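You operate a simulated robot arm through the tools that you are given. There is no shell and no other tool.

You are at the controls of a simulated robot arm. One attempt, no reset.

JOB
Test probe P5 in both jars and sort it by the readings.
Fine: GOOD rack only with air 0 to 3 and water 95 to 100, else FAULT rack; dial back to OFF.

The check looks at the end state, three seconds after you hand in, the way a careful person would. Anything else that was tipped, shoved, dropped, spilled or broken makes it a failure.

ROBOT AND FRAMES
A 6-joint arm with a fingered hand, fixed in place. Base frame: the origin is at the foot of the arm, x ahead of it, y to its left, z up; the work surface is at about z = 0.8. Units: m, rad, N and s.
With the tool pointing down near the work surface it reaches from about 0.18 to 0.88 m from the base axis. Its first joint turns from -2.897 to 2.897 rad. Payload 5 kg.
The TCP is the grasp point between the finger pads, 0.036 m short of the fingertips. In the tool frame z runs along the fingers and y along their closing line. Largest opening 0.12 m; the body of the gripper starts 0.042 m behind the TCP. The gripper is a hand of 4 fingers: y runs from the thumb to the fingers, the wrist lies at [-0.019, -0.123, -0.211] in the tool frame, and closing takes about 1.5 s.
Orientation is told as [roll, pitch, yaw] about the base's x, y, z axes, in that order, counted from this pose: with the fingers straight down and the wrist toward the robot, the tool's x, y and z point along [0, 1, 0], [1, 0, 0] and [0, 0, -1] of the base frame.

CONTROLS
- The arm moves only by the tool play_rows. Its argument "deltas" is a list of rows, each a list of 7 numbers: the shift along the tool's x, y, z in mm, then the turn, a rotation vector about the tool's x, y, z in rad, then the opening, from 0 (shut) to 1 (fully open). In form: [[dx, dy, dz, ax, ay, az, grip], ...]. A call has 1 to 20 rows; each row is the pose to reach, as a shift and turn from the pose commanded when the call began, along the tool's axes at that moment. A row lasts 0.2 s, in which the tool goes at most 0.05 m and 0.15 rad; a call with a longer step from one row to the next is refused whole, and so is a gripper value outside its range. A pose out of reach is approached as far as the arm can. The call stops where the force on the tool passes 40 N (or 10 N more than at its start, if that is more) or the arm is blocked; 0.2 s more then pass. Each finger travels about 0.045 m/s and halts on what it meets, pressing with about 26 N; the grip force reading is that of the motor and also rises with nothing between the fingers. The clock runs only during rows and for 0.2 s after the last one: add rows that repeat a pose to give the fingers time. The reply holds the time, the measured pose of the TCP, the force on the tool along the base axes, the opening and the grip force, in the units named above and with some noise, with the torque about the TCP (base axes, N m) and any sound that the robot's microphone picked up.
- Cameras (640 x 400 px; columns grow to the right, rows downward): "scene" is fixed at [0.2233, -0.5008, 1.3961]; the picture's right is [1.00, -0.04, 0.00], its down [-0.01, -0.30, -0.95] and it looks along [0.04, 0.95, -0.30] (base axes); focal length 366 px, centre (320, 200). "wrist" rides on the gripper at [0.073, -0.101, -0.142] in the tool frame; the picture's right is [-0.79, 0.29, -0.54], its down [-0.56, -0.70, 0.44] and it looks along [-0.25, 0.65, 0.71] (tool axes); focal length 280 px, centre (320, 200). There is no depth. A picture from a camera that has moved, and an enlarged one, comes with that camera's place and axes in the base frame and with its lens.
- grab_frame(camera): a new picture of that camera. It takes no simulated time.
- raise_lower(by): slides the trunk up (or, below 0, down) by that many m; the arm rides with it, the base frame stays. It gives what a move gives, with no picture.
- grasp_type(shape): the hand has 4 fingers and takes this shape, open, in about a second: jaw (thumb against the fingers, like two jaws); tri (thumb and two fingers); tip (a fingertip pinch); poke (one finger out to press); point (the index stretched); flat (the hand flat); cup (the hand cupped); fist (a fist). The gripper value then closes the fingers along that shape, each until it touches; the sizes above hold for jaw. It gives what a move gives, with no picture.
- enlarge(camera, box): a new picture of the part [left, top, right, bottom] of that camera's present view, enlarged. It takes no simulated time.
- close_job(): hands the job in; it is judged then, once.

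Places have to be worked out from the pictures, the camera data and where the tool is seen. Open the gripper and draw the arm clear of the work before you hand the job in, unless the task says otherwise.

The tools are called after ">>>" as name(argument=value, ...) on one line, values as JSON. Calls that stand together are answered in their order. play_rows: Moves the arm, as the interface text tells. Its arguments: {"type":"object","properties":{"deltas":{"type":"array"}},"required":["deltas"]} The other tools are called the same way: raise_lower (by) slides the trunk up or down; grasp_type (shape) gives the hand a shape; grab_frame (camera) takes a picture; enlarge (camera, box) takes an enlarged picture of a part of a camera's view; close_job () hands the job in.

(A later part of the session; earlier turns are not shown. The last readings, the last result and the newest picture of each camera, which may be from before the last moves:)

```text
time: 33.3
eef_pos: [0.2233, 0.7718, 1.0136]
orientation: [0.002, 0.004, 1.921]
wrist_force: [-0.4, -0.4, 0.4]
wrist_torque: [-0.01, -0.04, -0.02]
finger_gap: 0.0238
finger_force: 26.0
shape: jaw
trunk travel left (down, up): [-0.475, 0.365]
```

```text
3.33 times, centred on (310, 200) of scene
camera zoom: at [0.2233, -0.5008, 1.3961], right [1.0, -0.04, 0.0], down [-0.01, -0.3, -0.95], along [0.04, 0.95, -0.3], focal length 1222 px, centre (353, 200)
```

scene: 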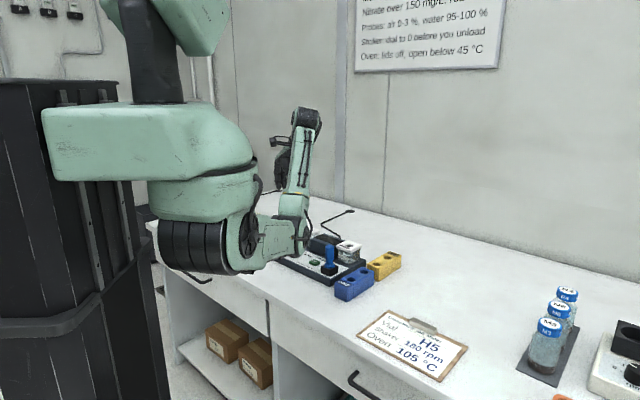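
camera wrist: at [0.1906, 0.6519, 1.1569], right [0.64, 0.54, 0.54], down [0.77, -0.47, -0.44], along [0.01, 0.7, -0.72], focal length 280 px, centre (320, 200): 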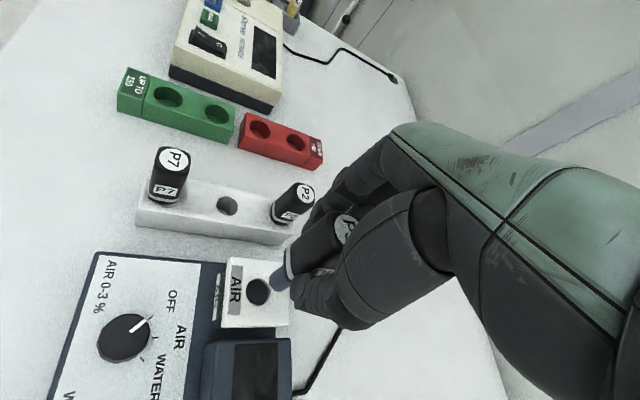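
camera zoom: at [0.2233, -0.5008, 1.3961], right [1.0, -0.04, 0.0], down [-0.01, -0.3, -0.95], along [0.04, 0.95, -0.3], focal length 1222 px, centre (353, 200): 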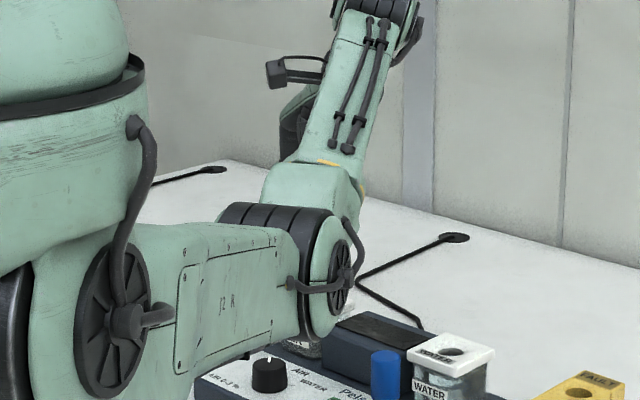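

The elbow blocks the scene camera, so I'll rely on the wrist view and zoom on the probe and AIR hole.

>>> enlarge(camera="wrist", box=[230, 200, 370, 320])

```text
3.33 times, centred on (300, 260) of wrist
camera zoom: at [0.1906, 0.6519, 1.1569], right [0.64, 0.54, 0.54], down [0.77, -0.47, -0.44], along [0.01, 0.7, -0.72], focal length 935 px, centre (387, 0)
```

zoom: 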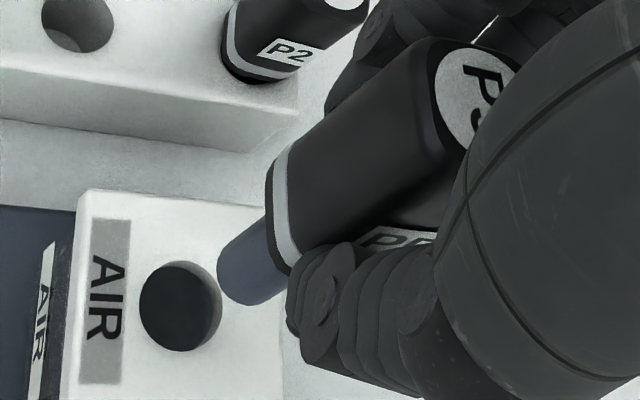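

By comparing with vertical vanishing lines, I judge the lean to be about 0.11 rad about the tool's x axis. The AIR hole is within 2 mm of the TCP. I'll tilt the hand by −0.11 about x to bring the probe upright, shift slightly, lower to about 2 cm above the lid, and check again.

>>> play_rows(deltas=[[-0.3, -1.2, 0, -0.03, 0, 0, 0.1], [-0.6, -2.4, 0, -0.07, 0, 0, 0.1], [-1, -3.6, 0, -0.11, 0, 0, 0.1], [-1, -3.6, 10, -0.11, 0, 0, 0.1], [-1, -3.6, 20, -0.11, 0, 0, 0.1], [-1, -3.6, 26, -0.11, 0, 0, 0.1], [-1, -3.6, 26, -0.11, 0, 0, 0.1]])

>>> enlarge(camera="wrist", box=[220, 200, 380, 320])

>>> grab_frame(camera="wrist")

```text
time: 34.9
eef_pos: [0.226, 0.7688, 0.9869]
orientation: [0.0, -0.106, 1.922]
wrist_force: [-0.3, 0.3, 0.0]
wrist_torque: [-0.01, 0.0, 0.01]
finger_gap: 0.0237
finger_force: 25.8
shape: jaw
trunk travel left (down, up): [-0.475, 0.365]
```

```text
3.33 times, centred on (300, 260) of wrist
camera zoom: at [0.1981, 0.6345, 1.1184], right [0.66, 0.49, 0.57], down [0.75, -0.42, -0.52], along [-0.01, 0.77, -0.64], focal length 935 px, centre (387, 0)
```

zoom: 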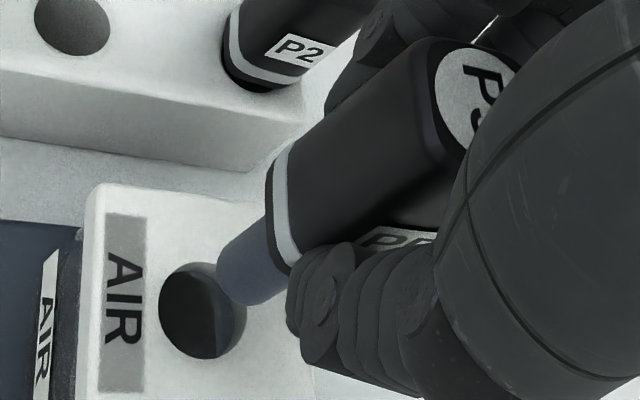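

```text
taken
camera wrist: at [0.1981, 0.6345, 1.1184], right [0.66, 0.49, 0.57], down [0.75, -0.42, -0.52], along [-0.01, 0.77, -0.64], focal length 280 px, centre (320, 200)
```

wrist: 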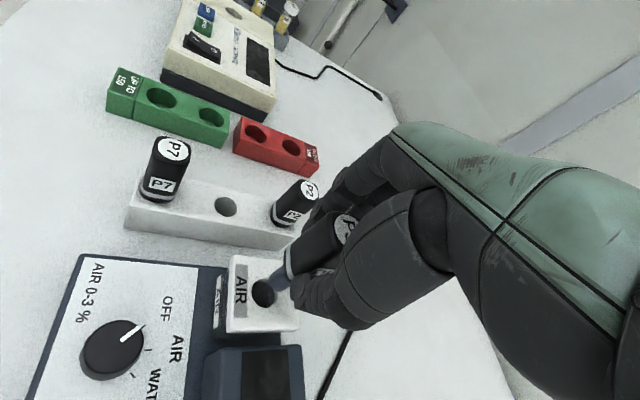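

The probe is now near vertical, and its tip is within about 2 mm of the AIR hole centre. I'll lower it straight down most of the way.

>>> play_rows(deltas=[[0, -0.9, 8, 0, 0, 0, 0.1], [0, -1.8, 16, 0, 0, 0, 0.1], [0, -2.6, 24, 0, 0, 0, 0.1], [0, -3.5, 32, 0, 0, 0, 0.1], [0, -4.4, 40, 0, 0, 0, 0.1], [0, -5.3, 48, 0, 0, 0, 0.1], [0, -5.8, 53, 0, 0, 0, 0.1]])

>>> grab_frame(camera="wrist")

>>> enlarge(camera="wrist", box=[220, 200, 380, 320])

```text
time: 36.5
eef_pos: [0.227, 0.7699, 0.9355]
orientation: [0.004, -0.106, 1.921]
wrist_force: [0.0, 0.3, -1.1]
wrist_torque: [0.0, -0.05, 0.02]
finger_gap: 0.0238
finger_force: 26.1
shape: jaw
trunk travel left (down, up): [-0.475, 0.365]
```

```text
taken
camera wrist: at [0.1981, 0.635, 1.0656], right [0.66, 0.49, 0.57], down [0.75, -0.42, -0.52], along [-0.01, 0.77, -0.64], focal length 280 px, centre (320, 200)
```

wrist: 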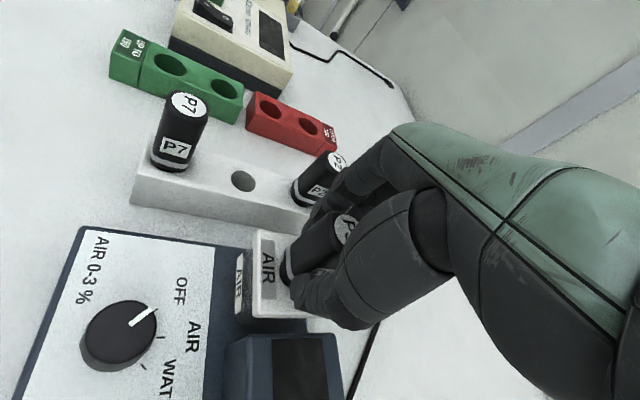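

```text
3.33 times, centred on (300, 260) of wrist
camera zoom: at [0.1981, 0.635, 1.0656], right [0.66, 0.49, 0.57], down [0.75, -0.42, -0.52], along [-0.01, 0.77, -0.64], focal length 935 px, centre (387, 0)
```

zoom: 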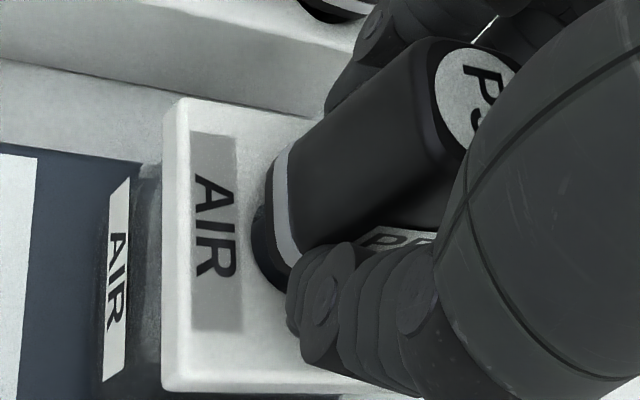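

The shaft is in the AIR hole. I'll lower in small steps, watching for seating contact.

>>> play_rows(deltas=[[0, -0.3, 3, 0, 0, 0, 0.1], [0, -0.7, 6, 0, 0, 0, 0.1], [0, -0.9, 8, 0, 0, 0, 0.1]])

>>> enlarge(camera="wrist", box=[220, 200, 380, 320])

```text
time: 37.3
eef_pos: [0.2267, 0.7683, 0.9289]
orientation: [-0.001, -0.111, 1.922]
wrist_force: [1.6, 0.8, 6.0]
wrist_torque: [0.0, 0.02, 0.03]
finger_gap: 0.0239
finger_force: 25.8
shape: jaw
trunk travel left (down, up): [-0.475, 0.365]
```

```text
3.33 times, centred on (300, 260) of wrist
camera zoom: at [0.1983, 0.6342, 1.0595], right [0.66, 0.48, 0.57], down [0.75, -0.42, -0.52], along [-0.01, 0.77, -0.64], focal length 935 px, centre (387, 0)
```

zoom: 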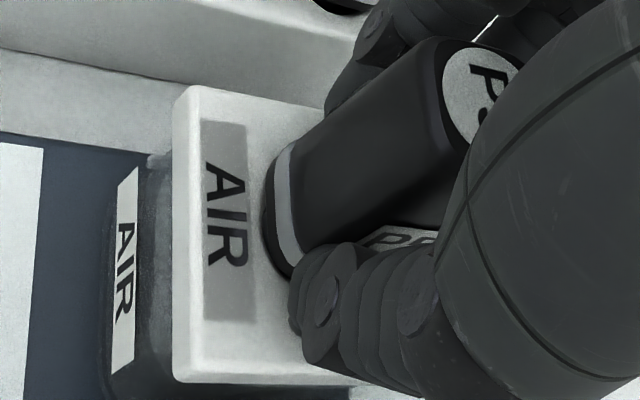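

There's about 6 N of upward force, so the handle is seated on the AIR lid. I'll open the fingers to release P5.

>>> play_rows(deltas=[[0, 0, 0, 0, 0, 0, 0.2], [0, 0, 0, 0, 0, 0, 0.3], [0, 0, 0, 0, 0, 0, 0.4], [0, 0, 0, 0, 0, 0, 0.5], [0, 0, 0, 0, 0, 0, 0.6], [0, 0, 0, 0, 0, 0, 0.65], [0, 0, 0, 0, 0, 0, 0.65], [0, 0, 0, 0, 0, 0, 0.65]])

>>> grab_frame(camera="wrist")

```text
time: 39.1
eef_pos: [0.2259, 0.767, 0.9285]
orientation: [0.0, -0.106, 1.919]
wrist_force: [0.8, 1.2, 0.1]
wrist_torque: [0.0, -0.02, 0.0]
finger_gap: 0.0775
finger_force: 0.0
shape: jaw
trunk travel left (down, up): [-0.475, 0.365]
```

```text
taken
camera wrist: at [0.1981, 0.6348, 1.058], right [0.66, 0.49, 0.57], down [0.75, -0.42, -0.52], along [-0.01, 0.77, -0.64], focal length 280 px, centre (320, 200)
```

wrist: 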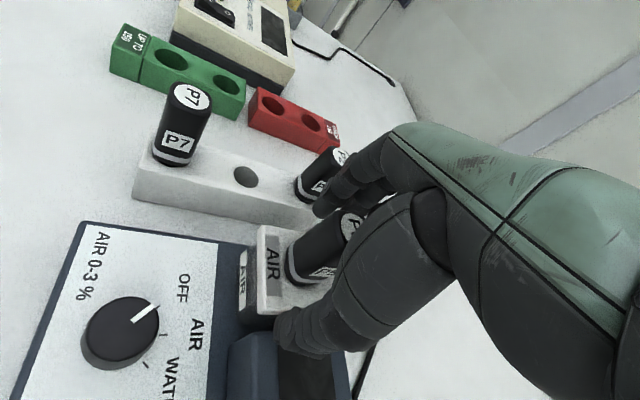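

P5 stands upright in the AIR jar and the fingers are clear. I'll lift straight up and level the hand again.

>>> play_rows(deltas=[[0, 1.1, -10, 0, 0, 0, 0.65], [0, 2.2, -20, 0, 0, 0, 0.65], [0, 3.9, -35, 0, 0, 0, 0.65], [0, 5.5, -50, 0, 0, 0, 0.65], [0, 7.7, -70, 0, 0, 0, 0.65], [0, 9.9, -90, 0, 0, 0, 0.65], [0, 11.6, -105, 0.05, 0, 0, 0.65], [0, 11.6, -105, 0.11, 0, 0, 0.65], [0, 11.6, -105, 0.11, 0, 0, 0.65]])

>>> grab_frame(camera="wrist")

>>> enlarge(camera="scene", box=[230, 180, 390, 280])

```text
time: 41.1
eef_pos: [0.225, 0.7699, 1.0334]
orientation: [0.003, 0.004, 1.923]
wrist_force: [-0.5, -0.2, 0.8]
wrist_torque: [0.02, -0.03, -0.04]
finger_gap: 0.0775
finger_force: 0.0
shape: jaw
trunk travel left (down, up): [-0.475, 0.365]
```

```text
taken
camera wrist: at [0.1927, 0.65, 1.1756], right [0.64, 0.54, 0.54], down [0.77, -0.47, -0.44], along [0.01, 0.7, -0.72], focal length 280 px, centre (320, 200)
```

wrist: 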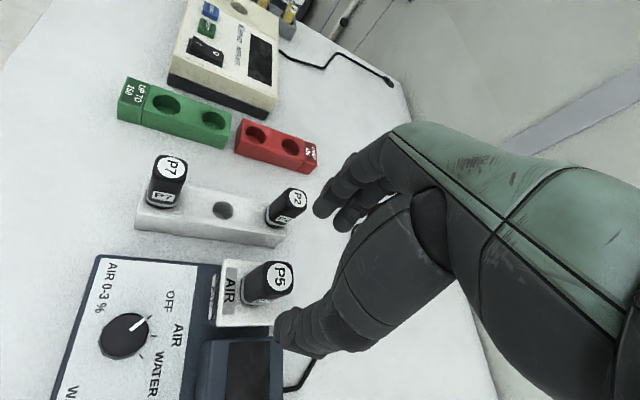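

```text
4.00 times, centred on (310, 230) of scene
camera zoom: at [0.2233, -0.5008, 1.3961], right [1.0, -0.04, 0.0], down [-0.01, -0.3, -0.95], along [0.04, 0.95, -0.3], focal length 1466 px, centre (360, 80)
```

zoom: 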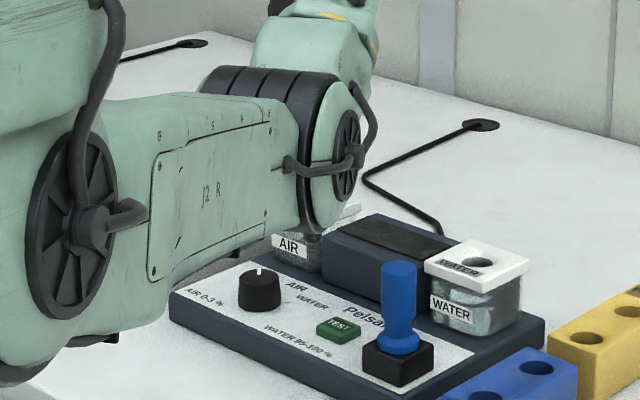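

P5 is standing in the AIR jar. Working at the dial means reaching closer in, so I'll raise the trunk 0.15 m to keep the elbow well above the bench.

>>> raise_lower(by=0.15)

>>> play_rows(deltas=[[0, 0, 0, 0, 0, 0, 0.65], [0, 0, 0, 0, 0, 0, 0.65]])

>>> enlarge(camera="wrist", box=[60, 200, 300, 350])

```text
time: 42.8
eef_pos: [0.2269, 0.7701, 1.1815]
orientation: [0.002, 0.002, 1.922]
wrist_force: [0.5, 0.9, 0.4]
wrist_torque: [-0.02, 0.01, 0.02]
finger_gap: 0.0776
finger_force: 0.0
shape: jaw
trunk travel left (down, up): [-0.625, 0.215]
```

```text
time: 43.4
eef_pos: [0.2258, 0.7698, 1.1809]
orientation: [0.001, 0.003, 1.921]
wrist_force: [0.8, -0.7, -0.7]
wrist_torque: [-0.03, 0.01, 0.02]
finger_gap: 0.0778
finger_force: 0.0
shape: jaw
trunk travel left (down, up): [-0.625, 0.215]
```

```text
2.67 times, centred on (180, 275) of wrist
camera zoom: at [0.1928, 0.6502, 1.3252], right [0.64, 0.54, 0.54], down [0.77, -0.47, -0.44], along [0.01, 0.7, -0.72], focal length 748 px, centre (693, 0)
```

zoom: 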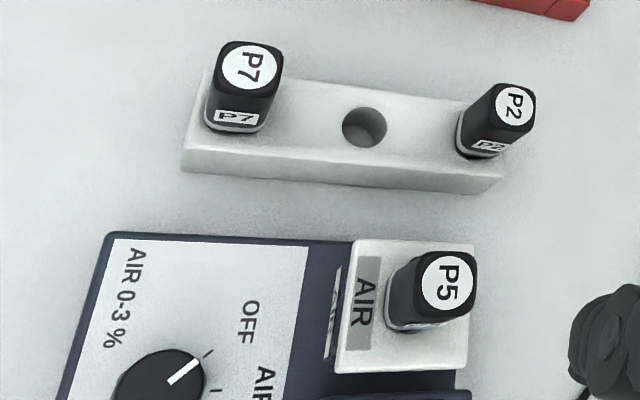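

P5 sits square in the AIR jar. Now I'll move over the dial near (0.173, 0.673) at z ≈ 1.02, with the fingers about 6 cm apart.

>>> play_rows(deltas=[[10, -9, 20, 0, 0, 0, 0.65], [21, -18, 40, 0, 0, 0, 0.6], [31, -27, 60, 0, 0, 0, 0.55], [41, -36, 80, 0, 0, 0, 0.5], [52, -45, 100, 0, 0, 0, 0.5], [62, -54, 120, 0, 0, 0, 0.5], [73, -64, 140, 0, 0, 0, 0.5], [82.8, -72.8, 160, 0, 0, 0, 0.5], [82.8, -72.8, 160, 0, 0, 0, 0.5]])

>>> grab_frame(camera="wrist")

>>> enlarge(camera="wrist", box=[220, 200, 380, 320])

>>> grab_frame(camera="scene")

```text
time: 45.4
eef_pos: [0.1726, 0.6719, 1.0231]
orientation: [0.0, 0.004, 1.923]
wrist_force: [0.7, 0.7, -0.3]
wrist_torque: [-0.02, 0.01, 0.03]
finger_gap: 0.0604
finger_force: 0.1
shape: jaw
trunk travel left (down, up): [-0.625, 0.215]
```

```text
taken
camera wrist: at [0.1404, 0.5524, 1.1659], right [0.64, 0.54, 0.54], down [0.77, -0.47, -0.44], along [0.01, 0.7, -0.72], focal length 280 px, centre (320, 200)
```

wrist: 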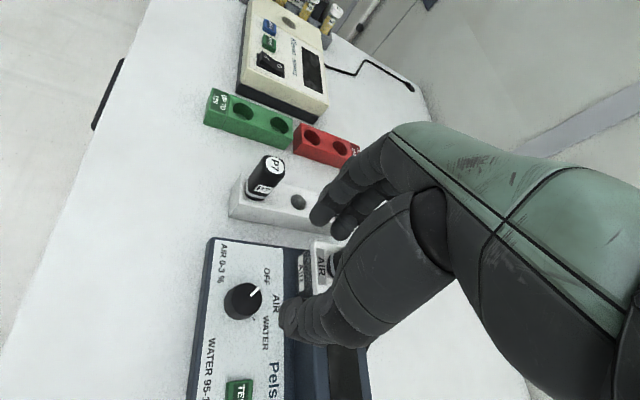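

```text
3.33 times, centred on (300, 260) of wrist
camera zoom: at [0.1404, 0.5524, 1.1659], right [0.64, 0.54, 0.54], down [0.77, -0.47, -0.44], along [0.01, 0.7, -0.72], focal length 935 px, centre (387, 0)
```

zoom: 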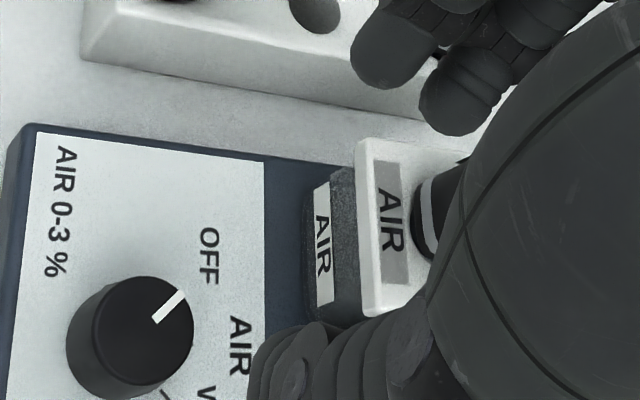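

```text
taken
```

scene: 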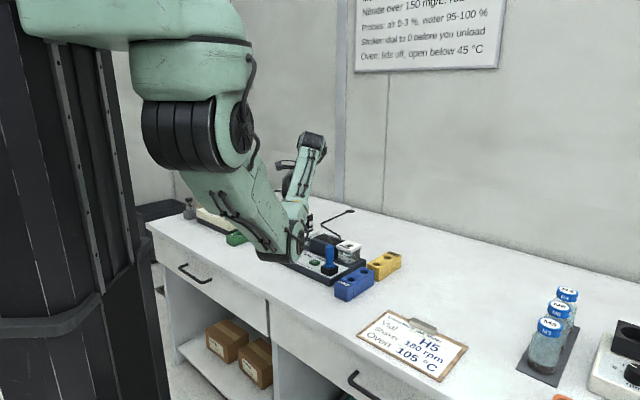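

The dial is at (0.174, 0.674), within 3 mm of the TCP. I'll come down until the fingertips bracket the knob's top and check.

>>> play_rows(deltas=[[-1, 0.7, 20, 0, 0, 0, 0.5], [-2.2, 1.4, 40, 0, 0, 0, 0.5], [-2.2, 1.4, 60, 0, 0, 0, 0.5], [-2.2, 1.4, 80, 0, 0, 0, 0.5], [-2.2, 1.4, 100, 0, 0, 0, 0.5], [-2.2, 1.4, 115, 0, 0, 0, 0.5], [-2.2, 1.4, 120, 0, 0, 0, 0.5], [-2.2, 1.4, 120, 0, 0, 0, 0.5]])

>>> enlarge(camera="wrist", box=[200, 190, 380, 320])

>>> enlarge(camera="scene", box=[230, 180, 390, 280])

```text
time: 47.2
eef_pos: [0.1752, 0.6732, 0.9026]
orientation: [0.001, 0.004, 1.922]
wrist_force: [0.1, 0.3, -0.8]
wrist_torque: [-0.03, -0.02, -0.02]
finger_gap: 0.0603
finger_force: 0.2
shape: jaw
trunk travel left (down, up): [-0.625, 0.215]
```

```text
3.08 times, centred on (290, 255) of wrist
camera zoom: at [0.1413, 0.5539, 1.0454], right [0.64, 0.54, 0.54], down [0.77, -0.47, -0.44], along [0.01, 0.7, -0.72], focal length 863 px, centre (412, 31)
```

zoom: 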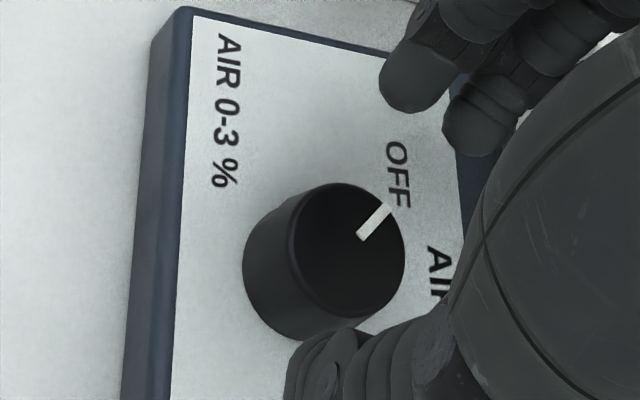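

```text
4.00 times, centred on (310, 230) of scene
camera zoom: at [0.2233, -0.5008, 1.3961], right [1.0, -0.04, 0.0], down [-0.01, -0.3, -0.95], along [0.04, 0.95, -0.3], focal length 1466 px, centre (360, 80)
```

zoom: 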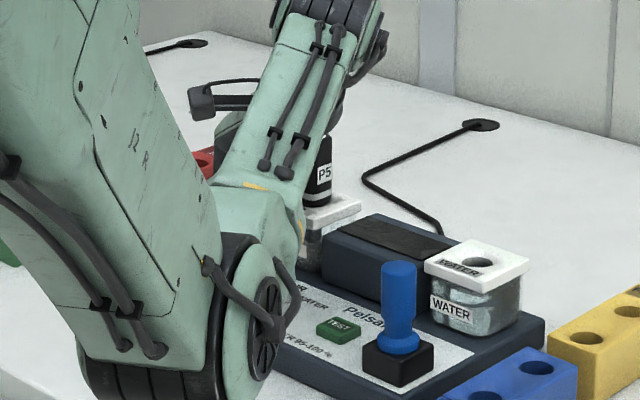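

The knob's top is at z ≈ 0.857 and well centred. I'll lower to get about 15 mm of finger overlap, then close on the knob.

>>> play_rows(deltas=[[0, -1, 8, 0, 0, 0, 0.5], [0, -1.5, 16, 0, 0, 0, 0.5], [0, -1.5, 22, 0, 0, 0, 0.5], [0, -1.5, 25, 0, 0, 0, 0.5], [0, -1.5, 25, 0, 0, 0, 0.4], [0, -1.5, 25, 0, 0, 0, 0.3], [0, -1.5, 25, 0, 0, 0, 0.2], [0, -1.5, 25, 0, 0, 0, 0.15], [0, -1.5, 25, 0, 0, 0, 0.15]])

>>> enlarge(camera="wrist", box=[200, 190, 380, 320])

```text
time: 49.2
eef_pos: [0.1754, 0.6717, 0.877]
orientation: [0.0, 0.005, 1.921]
wrist_force: [-0.1, -2.7, -0.8]
wrist_torque: [-0.02, 0.05, 0.0]
finger_gap: 0.0273
finger_force: 26.7
shape: jaw
trunk travel left (down, up): [-0.625, 0.215]
```

```text
3.08 times, centred on (290, 255) of wrist
camera zoom: at [0.1419, 0.5523, 1.0206], right [0.64, 0.54, 0.54], down [0.77, -0.47, -0.44], along [0.01, 0.7, -0.72], focal length 863 px, centre (412, 31)
```

zoom: 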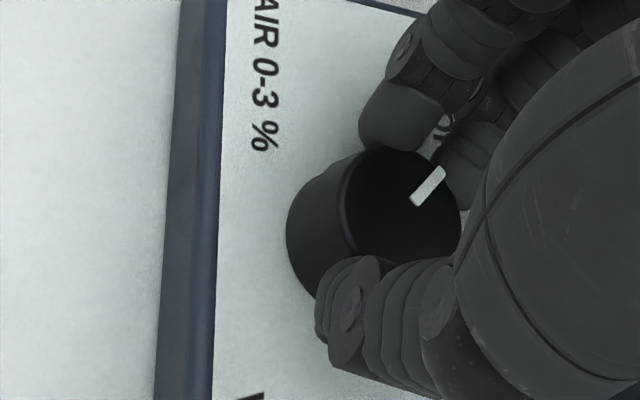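

The knob is gripped: gap 27 mm at 26 N. The pointer is at about 90° and the AIR tick about 45° clockwise from it, so I'll turn the tool +0.76 rad about its z axis (clockwise from above).

>>> play_rows(deltas=[[0, 0, 0, 0, 0, 0.095, 0.15], [0, 0, 0, 0, 0, 0.19, 0.15], [0, 0, 0, 0, 0, 0.285, 0.15], [0, 0, 0, 0, 0, 0.38, 0.15], [0, 0, 0, 0, 0, 0.475, 0.15], [0, 0, 0, 0, 0, 0.57, 0.15], [0, 0, 0, 0, 0, 0.665, 0.15], [0, 0, 0, 0, 0, 0.76, 0.15], [0, 0, 0, 0, 0, 0.76, 0.15]])

>>> grab_frame(camera="wrist")

>>> enlarge(camera="wrist", box=[200, 190, 380, 320])

```text
time: 51.2
eef_pos: [0.1747, 0.6735, 0.8772]
orientation: [-0.001, 0.003, 1.161]
wrist_force: [-5.0, 0.0, -2.1]
wrist_torque: [0.02, 0.18, -0.02]
finger_gap: 0.027
finger_force: 25.6
shape: jaw
trunk travel left (down, up): [-0.625, 0.215]
```

```text
taken
camera wrist: at [0.0676, 0.6093, 1.0205], right [0.84, -0.05, 0.54], down [0.23, -0.87, -0.44], along [0.49, 0.5, -0.72], focal length 280 px, centre (320, 200)
```

wrist: 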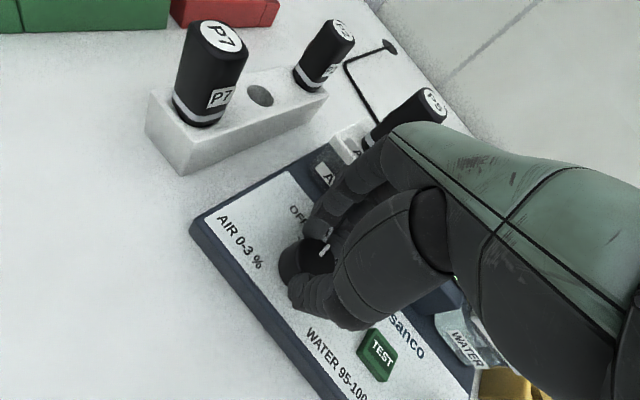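

```text
3.08 times, centred on (290, 255) of wrist
camera zoom: at [0.0676, 0.6093, 1.0205], right [0.84, -0.05, 0.54], down [0.23, -0.87, -0.44], along [0.49, 0.5, -0.72], focal length 863 px, centre (412, 31)
```

zoom: 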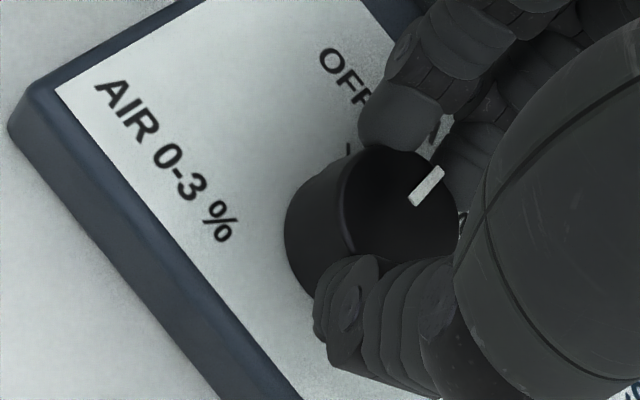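

The knob turned with the hand. I'll open just enough to clear it and lift straight up.

>>> play_rows(deltas=[[0, 0, 0, 0, 0, 0, 0.25], [0, 0, 0, 0, 0, 0, 0.35], [0, 0, 0, 0, 0, 0, 0.45], [0, 0, 0, 0, 0, 0, 0.45], [0, 0, -8, 0, 0, 0, 0.45], [0, 0, -20, 0, 0, 0, 0.45], [0, 0, -40, 0, 0, 0, 0.45], [0, 0, -65, 0, 0, 0, 0.45], [0, 0, -90, 0, 0, 0, 0.45], [0, 0, -120, 0, 0, 0, 0.45], [0, 0, -140, 0, 0, 0, 0.45]])

>>> grab_frame(camera="wrist")

>>> enlarge(camera="wrist", box=[210, 200, 370, 330])

>>> enlarge(camera="scene", box=[230, 180, 390, 280])

```text
time: 53.6
eef_pos: [0.1754, 0.6731, 1.0178]
orientation: [-0.001, 0.004, 1.16]
wrist_force: [0.0, 0.6, 0.4]
wrist_torque: [0.0, -0.02, 0.02]
finger_gap: 0.0536
finger_force: 0.0
shape: jaw
trunk travel left (down, up): [-0.625, 0.215]
```

```text
taken
camera wrist: at [0.0688, 0.6094, 1.1616], right [0.84, -0.05, 0.54], down [0.23, -0.87, -0.44], along [0.49, 0.5, -0.72], focal length 280 px, centre (320, 200)
```

wrist: 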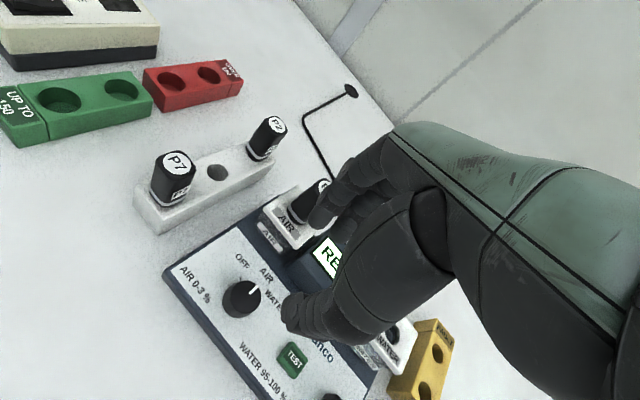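

```text
3.08 times, centred on (290, 265) of wrist
camera zoom: at [0.0688, 0.6094, 1.1616], right [0.84, -0.05, 0.54], down [0.23, -0.87, -0.44], along [0.49, 0.5, -0.72], focal length 863 px, centre (412, 0)
```

zoom: 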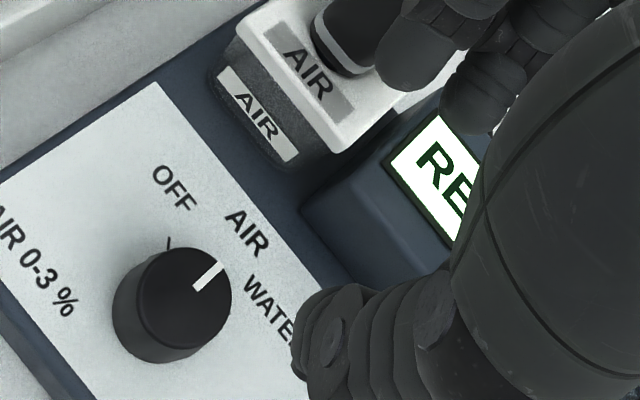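

```text
4.00 times, centred on (310, 230) of scene
camera zoom: at [0.2233, -0.5008, 1.3961], right [1.0, -0.04, 0.0], down [-0.01, -0.3, -0.95], along [0.04, 0.95, -0.3], focal length 1466 px, centre (360, 80)
```

zoom: 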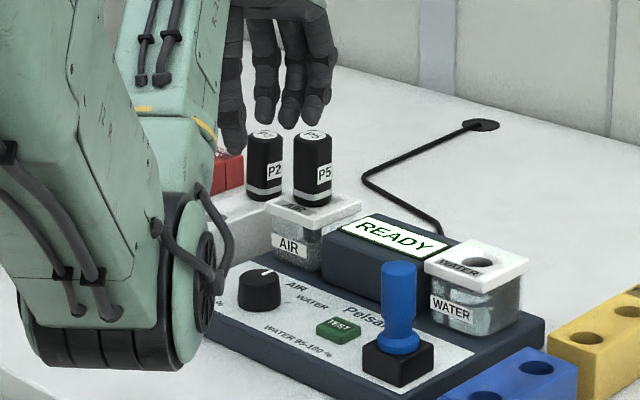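

The display now reads READY with the dial at AIR. Next I need to press TEST at about (0.244, 0.610, 0.837). The blue post tops out near z = 0.92 beside it, so I'll approach with the hand aligned to the tester (yaw ≈ 40°). I'll move above TEST and switch to the poke shape there.

>>> play_rows(deltas=[[0, 0, -20, 0, 0, 0, 0.45], [-15, -5, -42, 0, 0, 0.08, 0.45], [-30, -10, -60, 0, 0, 0.16, 0.45], [-45, -15, -70, 0, 0, 0.24, 0.45], [-60, -20, -70, 0, 0, 0.32, 0.45], [-75, -25, -70, 0, 0, 0.4, 0.45], [-88, -30.5, -70, 0, 0, 0.46, 0.45], [-88, -30.5, -70, 0, 0, 0.46, 0.45]])

>>> grasp_type(shape="poke")

>>> grab_frame(camera="wrist")

>>> grab_frame(camera="scene")

>>> enlarge(camera="scene", box=[260, 120, 420, 280])

```text
time: 55.4
eef_pos: [0.244, 0.6089, 1.0888]
orientation: [-0.002, 0.003, 0.7]
wrist_force: [0.1, -0.4, -0.3]
wrist_torque: [-0.04, -0.03, 0.0]
finger_gap: 0.0535
finger_force: 0.0
shape: jaw
trunk travel left (down, up): [-0.625, 0.215]
```

```text
time: 56.3
eef_pos: [0.243, 0.6108, 1.0877]
orientation: [-0.001, 0.004, 0.703]
wrist_force: [0.0, 0.0, 0.1]
wrist_torque: [0.0, 0.01, -0.01]
finger_gap: 0.0001
finger_force: 0.1
shape: poke
trunk travel left (down, up): [-0.625, 0.215]
```

```text
taken
camera wrist: at [0.1196, 0.6006, 1.2305], right [0.73, -0.42, 0.54], down [-0.17, -0.88, -0.44], along [0.66, 0.23, -0.72], focal length 280 px, centre (320, 200)
```

wrist: 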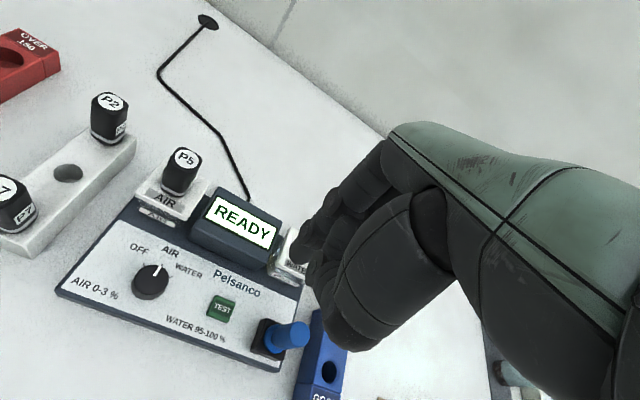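

```text
taken
```

scene: 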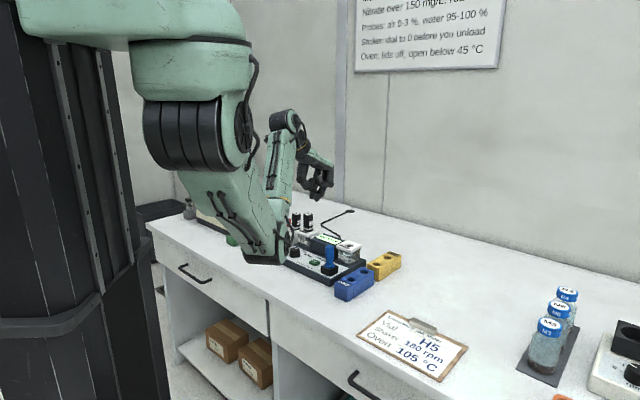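

```text
2.50 times, centred on (340, 200) of scene
camera zoom: at [0.2233, -0.5008, 1.3961], right [1.0, -0.04, 0.0], down [-0.01, -0.3, -0.95], along [0.04, 0.95, -0.3], focal length 916 px, centre (270, 200)
```

zoom: 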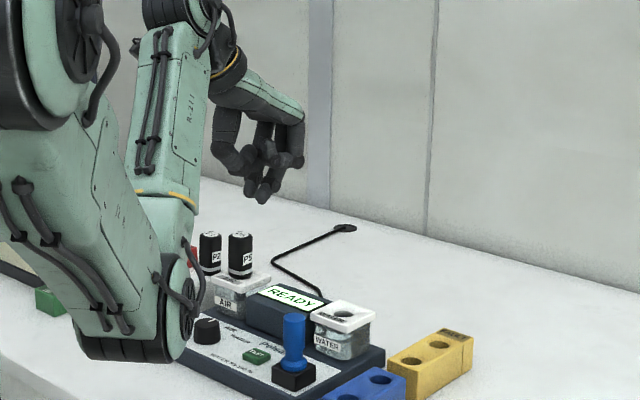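

I need to see which fingertip leads in the poke shape, so I'll zoom in from both cameras.

>>> enlarge(camera="wrist", box=[260, 140, 440, 370])

>>> enlarge(camera="scene", box=[300, 140, 350, 205])

```text
1.74 times, centred on (350, 255) of wrist
camera zoom: at [0.1196, 0.6006, 1.2305], right [0.73, -0.42, 0.54], down [-0.17, -0.88, -0.44], along [0.66, 0.23, -0.72], focal length 488 px, centre (268, 104)
```

zoom: 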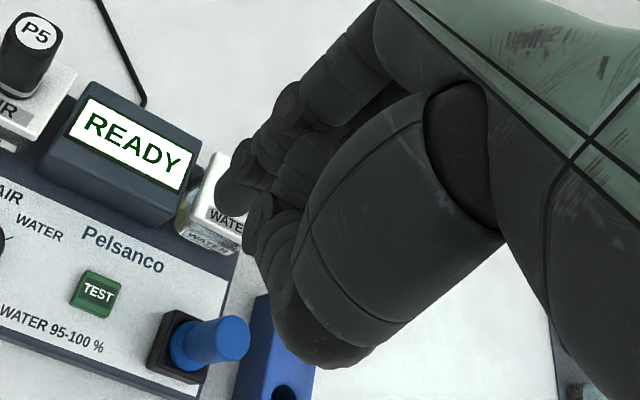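

```text
6.15 times, centred on (325, 172) of scene
camera zoom: at [0.2233, -0.5008, 1.3961], right [1.0, -0.04, 0.0], down [-0.01, -0.3, -0.95], along [0.04, 0.95, -0.3], focal length 2256 px, centre (289, 369)
```

zoom: 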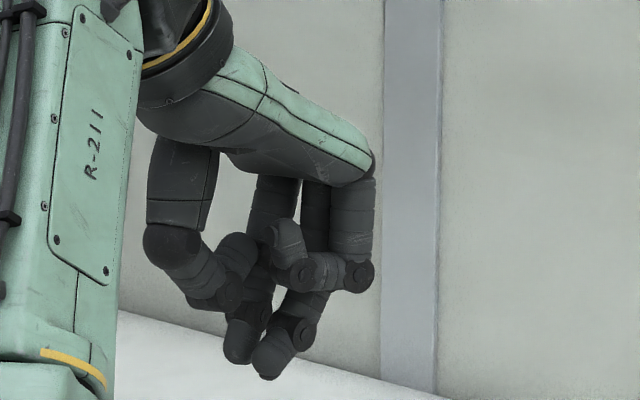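

It's unclear which finger leads. I'll hold the pose with the gripper value at 1 for a second and look again.

>>> play_rows(deltas=[[0, 0, 0, 0, 0, 0, 1], [0, 0, 0, 0, 0, 0, 1], [0, 0, 0, 0, 0, 0, 1], [0, 0, 0, 0, 0, 0, 1], [0, 0, 0, 0, 0, 0, 1]])

>>> enlarge(camera="wrist", box=[260, 140, 440, 370])

>>> enlarge(camera="scene", box=[300, 140, 350, 205])

```text
time: 57.5
eef_pos: [0.2452, 0.6113, 1.088]
orientation: [-0.003, 0.002, 0.701]
wrist_force: [-0.4, -0.6, -0.4]
wrist_torque: [-0.01, -0.03, -0.02]
finger_gap: 0.0001
finger_force: 0.1
shape: poke
trunk travel left (down, up): [-0.625, 0.215]
```

```text
1.74 times, centred on (350, 255) of wrist
camera zoom: at [0.1196, 0.6006, 1.2304], right [0.73, -0.42, 0.54], down [-0.17, -0.88, -0.44], along [0.66, 0.23, -0.72], focal length 488 px, centre (268, 104)
```

zoom: 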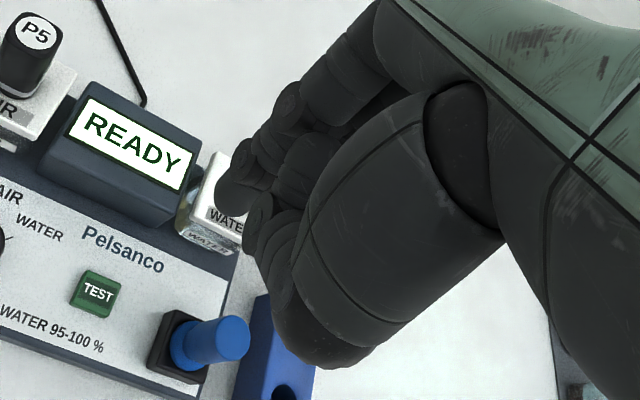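

```text
6.15 times, centred on (325, 172) of scene
camera zoom: at [0.2233, -0.5008, 1.3961], right [1.0, -0.04, 0.0], down [-0.01, -0.3, -0.95], along [0.04, 0.95, -0.3], focal length 2256 px, centre (289, 369)
```

zoom: 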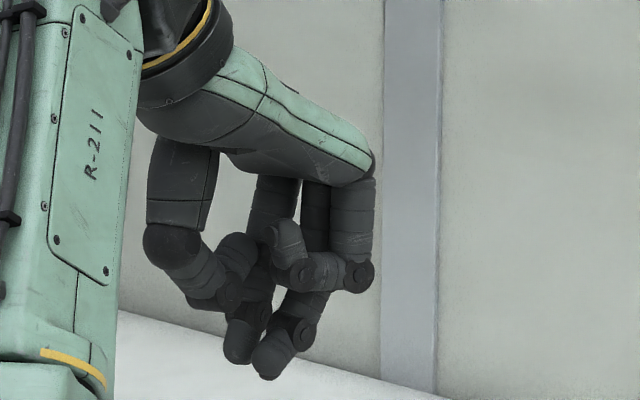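

In the poke shape the lowest tip is only about 32 mm below the TCP, and a curled knuckle sticks out toward where the blue post would be. I'll check whether the point shape gives a longer, clearer pressing finger.

>>> grasp_type(shape="point")

>>> enlarge(camera="wrist", box=[220, 140, 440, 370])

>>> enlarge(camera="scene", box=[295, 130, 355, 220])

```text
time: 58.4
eef_pos: [0.2429, 0.6111, 1.0892]
orientation: [-0.002, 0.004, 0.701]
wrist_force: [-0.1, 1.3, -0.2]
wrist_torque: [0.0, 0.0, 0.0]
finger_gap: 0.0
finger_force: 0.1
shape: point
trunk travel left (down, up): [-0.625, 0.215]
```

```text
1.74 times, centred on (330, 255) of wrist
camera zoom: at [0.1196, 0.6006, 1.2304], right [0.73, -0.42, 0.54], down [-0.17, -0.88, -0.44], along [0.66, 0.23, -0.72], focal length 488 px, centre (303, 104)
```

zoom: 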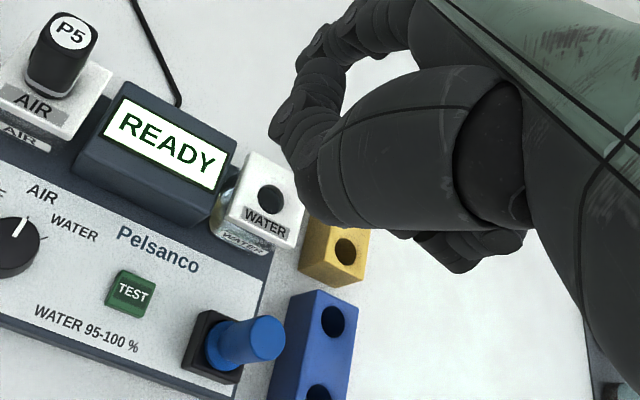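

```text
4.44 times, centred on (325, 175) of scene
camera zoom: at [0.2233, -0.5008, 1.3961], right [1.0, -0.04, 0.0], down [-0.01, -0.3, -0.95], along [0.04, 0.95, -0.3], focal length 1629 px, centre (298, 311)
```

zoom: 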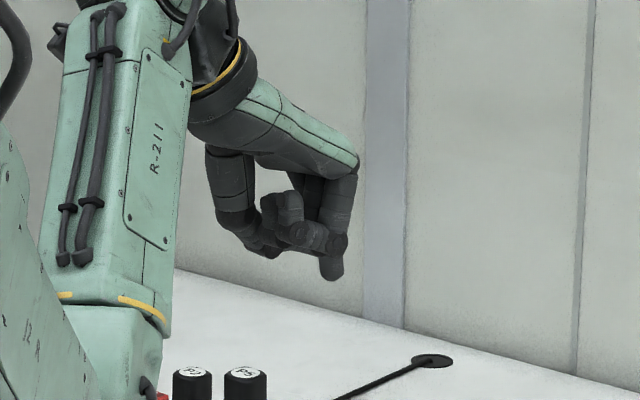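

The point shape may still be settling, so I'll hold briefly and look again.

>>> play_rows(deltas=[[0, 0, 0, 0, 0, 0, 1], [0, 0, 0, 0, 0, 0, 1], [0, 0, 0, 0, 0, 0, 1], [0, 0, 0, 0, 0, 0, 1]])

>>> enlarge(camera="wrist", box=[220, 140, 440, 370])

>>> enlarge(camera="scene", box=[295, 130, 355, 220])

```text
time: 59.4
eef_pos: [0.243, 0.6097, 1.0879]
orientation: [-0.001, 0.005, 0.702]
wrist_force: [0.5, -0.4, 0.2]
wrist_torque: [0.01, 0.0, 0.01]
finger_gap: 0.0
finger_force: 0.0
shape: point
trunk travel left (down, up): [-0.625, 0.215]
```

```text
1.74 times, centred on (330, 255) of wrist
camera zoom: at [0.1196, 0.6006, 1.2304], right [0.73, -0.42, 0.54], down [-0.17, -0.88, -0.44], along [0.66, 0.23, -0.72], focal length 488 px, centre (303, 104)
```

zoom: 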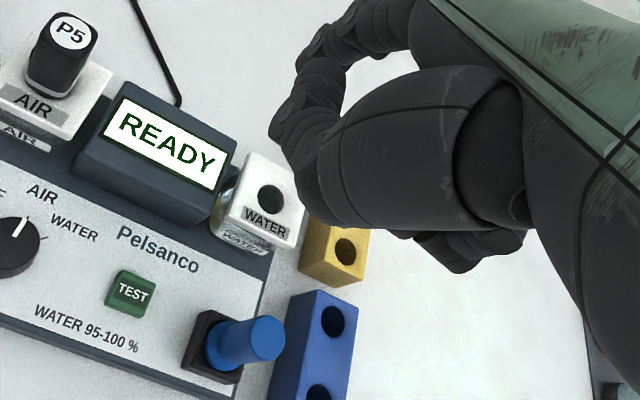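

```text
4.44 times, centred on (325, 175) of scene
camera zoom: at [0.2233, -0.5008, 1.3961], right [1.0, -0.04, 0.0], down [-0.01, -0.3, -0.95], along [0.04, 0.95, -0.3], focal length 1629 px, centre (298, 311)
```

zoom: 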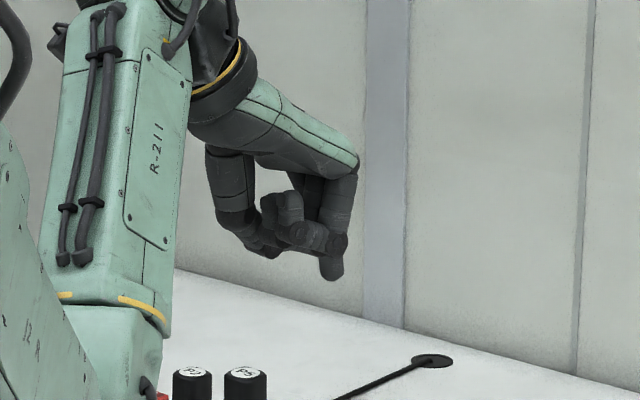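

The point shape isn't useful either. A closed jaw is well defined: the fingertips meet at the TCP axis 36 mm below it, and the palm stays high, clear of the blue post. I'll switch to jaw and close it fully, still high above the tester.

>>> grasp_type(shape="jaw")

>>> play_rows(deltas=[[0, 0, 0, 0, 0, 0, 0.8], [0, 0, 0, 0, 0, 0, 0.6], [0, 0, 0, 0, 0, 0, 0.4], [0, 0, 0, 0, 0, 0, 0.2], [0, 0, 0, 0, 0, 0, 0], [0, 0, 0, 0, 0, 0, 0], [0, 0, 0, 0, 0, 0, 0], [0, 0, 0, 0, 0, 0, 0], [0, 0, 0, 0, 0, 0, 0]])

>>> enlarge(camera="wrist", box=[220, 140, 440, 370])

>>> enlarge(camera="scene", box=[295, 130, 355, 220])

```text
time: 60.3
eef_pos: [0.2441, 0.6108, 1.0879]
orientation: [-0.003, 0.004, 0.702]
wrist_force: [0.7, 0.6, 0.1]
wrist_torque: [-0.01, -0.01, -0.02]
finger_gap: 0.1198
finger_force: 0.1
shape: jaw
trunk travel left (down, up): [-0.625, 0.215]
```

```text
time: 62.3
eef_pos: [0.244, 0.6102, 1.0884]
orientation: [-0.002, 0.004, 0.701]
wrist_force: [-0.2, 0.4, 0.2]
wrist_torque: [0.02, -0.02, 0.01]
finger_gap: 0.0
finger_force: 25.5
shape: jaw
trunk travel left (down, up): [-0.625, 0.215]
```

```text
1.74 times, centred on (330, 255) of wrist
camera zoom: at [0.1196, 0.6006, 1.2304], right [0.73, -0.42, 0.54], down [-0.17, -0.88, -0.44], along [0.66, 0.23, -0.72], focal length 488 px, centre (303, 104)
```

zoom: 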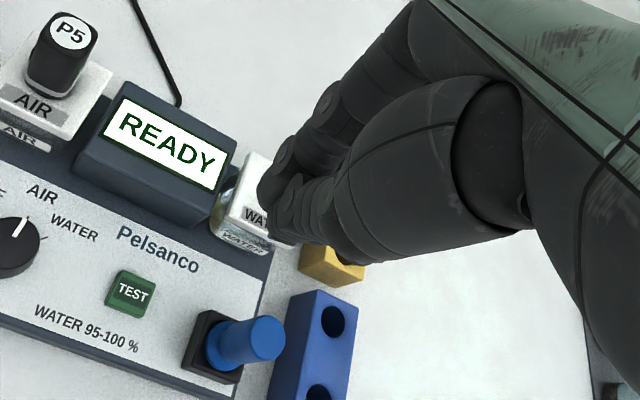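

```text
4.44 times, centred on (325, 175) of scene
camera zoom: at [0.2233, -0.5008, 1.3961], right [1.0, -0.04, 0.0], down [-0.01, -0.3, -0.95], along [0.04, 0.95, -0.3], focal length 1629 px, centre (298, 311)
```

zoom: 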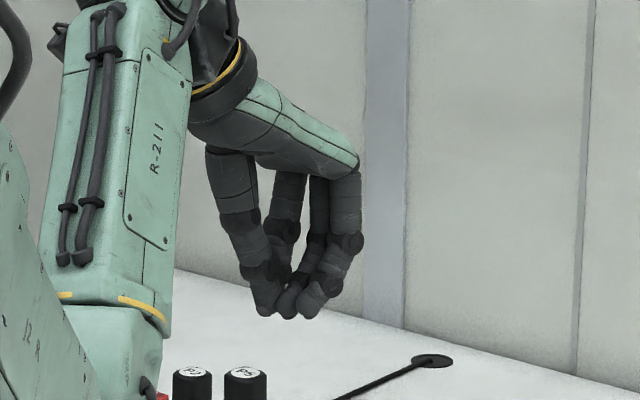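

The closed jaw makes a compact cone of fingertips about 37 mm below the TCP. TEST lies at about (0.2415, 0.612). I'll offset the hand slightly toward the dial so the cone's centre lands on the button, clear of the blue post, and descend to just above it.

>>> play_rows(deltas=[[4, 0, 20, 0, 0, 0, 0], [8, 0, 40, 0, 0, 0, 0], [13, 0, 60, 0, 0, 0, 0], [13, 0, 80, 0, 0, 0, 0], [13, 0, 100, 0, 0, 0, 0], [13, 0, 120, 0, 0, 0, 0], [13, 0, 140, 0, 0, 0, 0], [13, 0, 160, 0, 0, 0, 0], [13, 0, 175, 0, 0, 0, 0], [13, 0, 190, 0, 0, 0, 0], [13, 0, 190, 0, 0, 0, 0]])

>>> grab_frame(camera="wrist")

>>> enlarge(camera="scene", box=[260, 190, 380, 280])

```text
time: 64.7
eef_pos: [0.2347, 0.6193, 0.8967]
orientation: [-0.002, 0.004, 0.701]
wrist_force: [-0.1, -0.4, 0.0]
wrist_torque: [0.03, 0.0, 0.02]
finger_gap: 0.0
finger_force: 25.4
shape: jaw
trunk travel left (down, up): [-0.625, 0.215]
```

```text
taken
camera wrist: at [0.1113, 0.6099, 1.0401], right [0.73, -0.42, 0.54], down [-0.17, -0.88, -0.44], along [0.66, 0.23, -0.72], focal length 280 px, centre (320, 200)
```

wrist: 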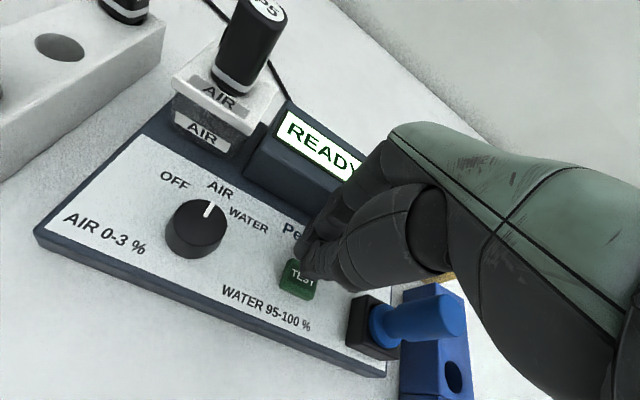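

```text
4.44 times, centred on (320, 235) of scene
camera zoom: at [0.2233, -0.5008, 1.3961], right [1.0, -0.04, 0.0], down [-0.01, -0.3, -0.95], along [0.04, 0.95, -0.3], focal length 1629 px, centre (320, 44)
```

zoom: 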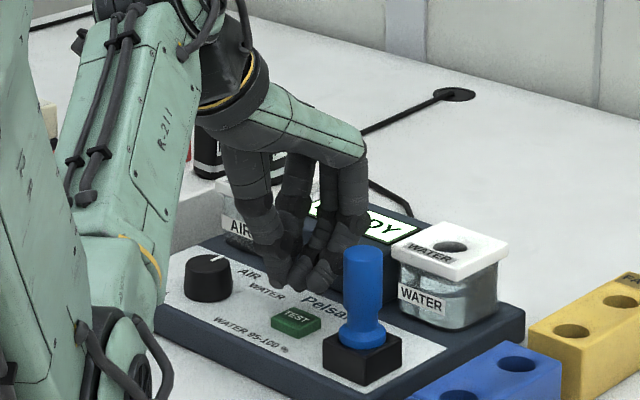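

The tips are about 2 cm above the button; both cameras agree they should shift about 7 mm toward the front. I'll make that shift and lower further, then ease down.

>>> play_rows(deltas=[[-3, -3.5, 0, 0, 0, 0, 0], [-6, -7, 0, 0, 0, 0, 0], [-6, -7, 6, 0, 0, 0, 0], [-6, -7, 12, 0, 0, 0, 0], [-6, -7, 17, 0, 0, 0, 0], [-6, -7, 17, 0, 0, 0, 0]])

>>> enlarge(camera="wrist", box=[220, 190, 420, 330])

>>> enlarge(camera="scene", box=[270, 210, 370, 280])

```text
time: 66.1
eef_pos: [0.2336, 0.6108, 0.8804]
orientation: [-0.003, 0.005, 0.701]
wrist_force: [0.0, 0.3, -0.2]
wrist_torque: [-0.02, -0.01, 0.0]
finger_gap: 0.0
finger_force: 25.2
shape: jaw
trunk travel left (down, up): [-0.625, 0.215]
```

```text
2.86 times, centred on (320, 260) of wrist
camera zoom: at [0.1098, 0.6008, 1.0233], right [0.73, -0.42, 0.54], down [-0.17, -0.88, -0.44], along [0.66, 0.23, -0.72], focal length 801 px, centre (320, 29)
```

zoom: 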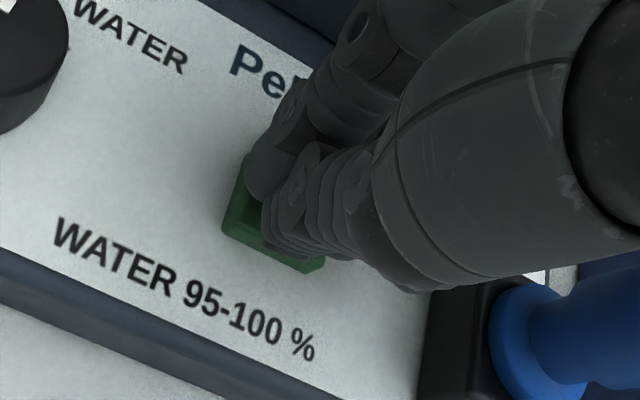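

```text
5.71 times, centred on (320, 245) of scene
camera zoom: at [0.2233, -0.5008, 1.3961], right [1.0, -0.04, 0.0], down [-0.01, -0.3, -0.95], along [0.04, 0.95, -0.3], focal length 2094 px, centre (320, -57)
```

zoom: 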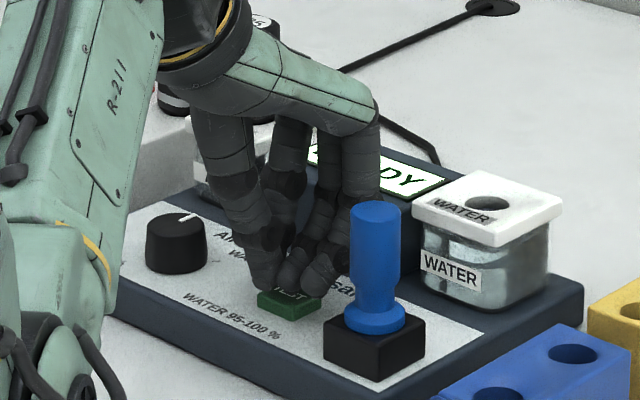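

The fingertips are right over the TEST button. I'll press gently, 1–2 mm at a time.

>>> play_rows(deltas=[[0, 0, 2, 0, 0, 0, 0], [0, 0, 4, 0, 0, 0, 0], [0, 0, 5.5, 0, 0, 0, 0], [0, 0, 7, 0, 0, 0, 0]])

>>> enlarge(camera="scene", box=[270, 210, 370, 280])

```text
time: 67.1
eef_pos: [0.2337, 0.6093, 0.8737]
orientation: [-0.003, 0.005, 0.701]
wrist_force: [0.1, 0.6, 0.5]
wrist_torque: [0.02, 0.04, 0.0]
finger_gap: 0.0001
finger_force: 25.6
shape: jaw
trunk travel left (down, up): [-0.625, 0.215]
```

```text
5.71 times, centred on (320, 245) of scene
camera zoom: at [0.2233, -0.5008, 1.3961], right [1.0, -0.04, 0.0], down [-0.01, -0.3, -0.95], along [0.04, 0.95, -0.3], focal length 2094 px, centre (320, -57)
```

zoom: 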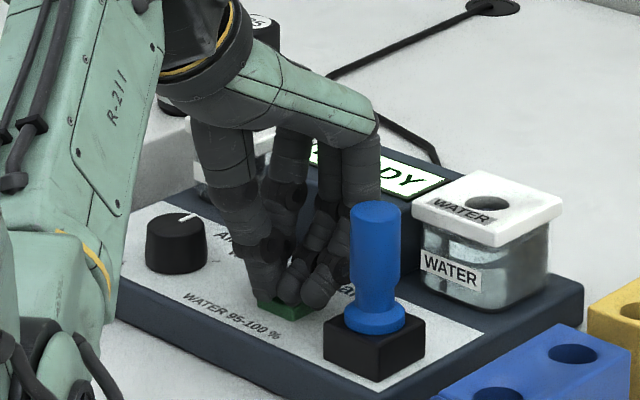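

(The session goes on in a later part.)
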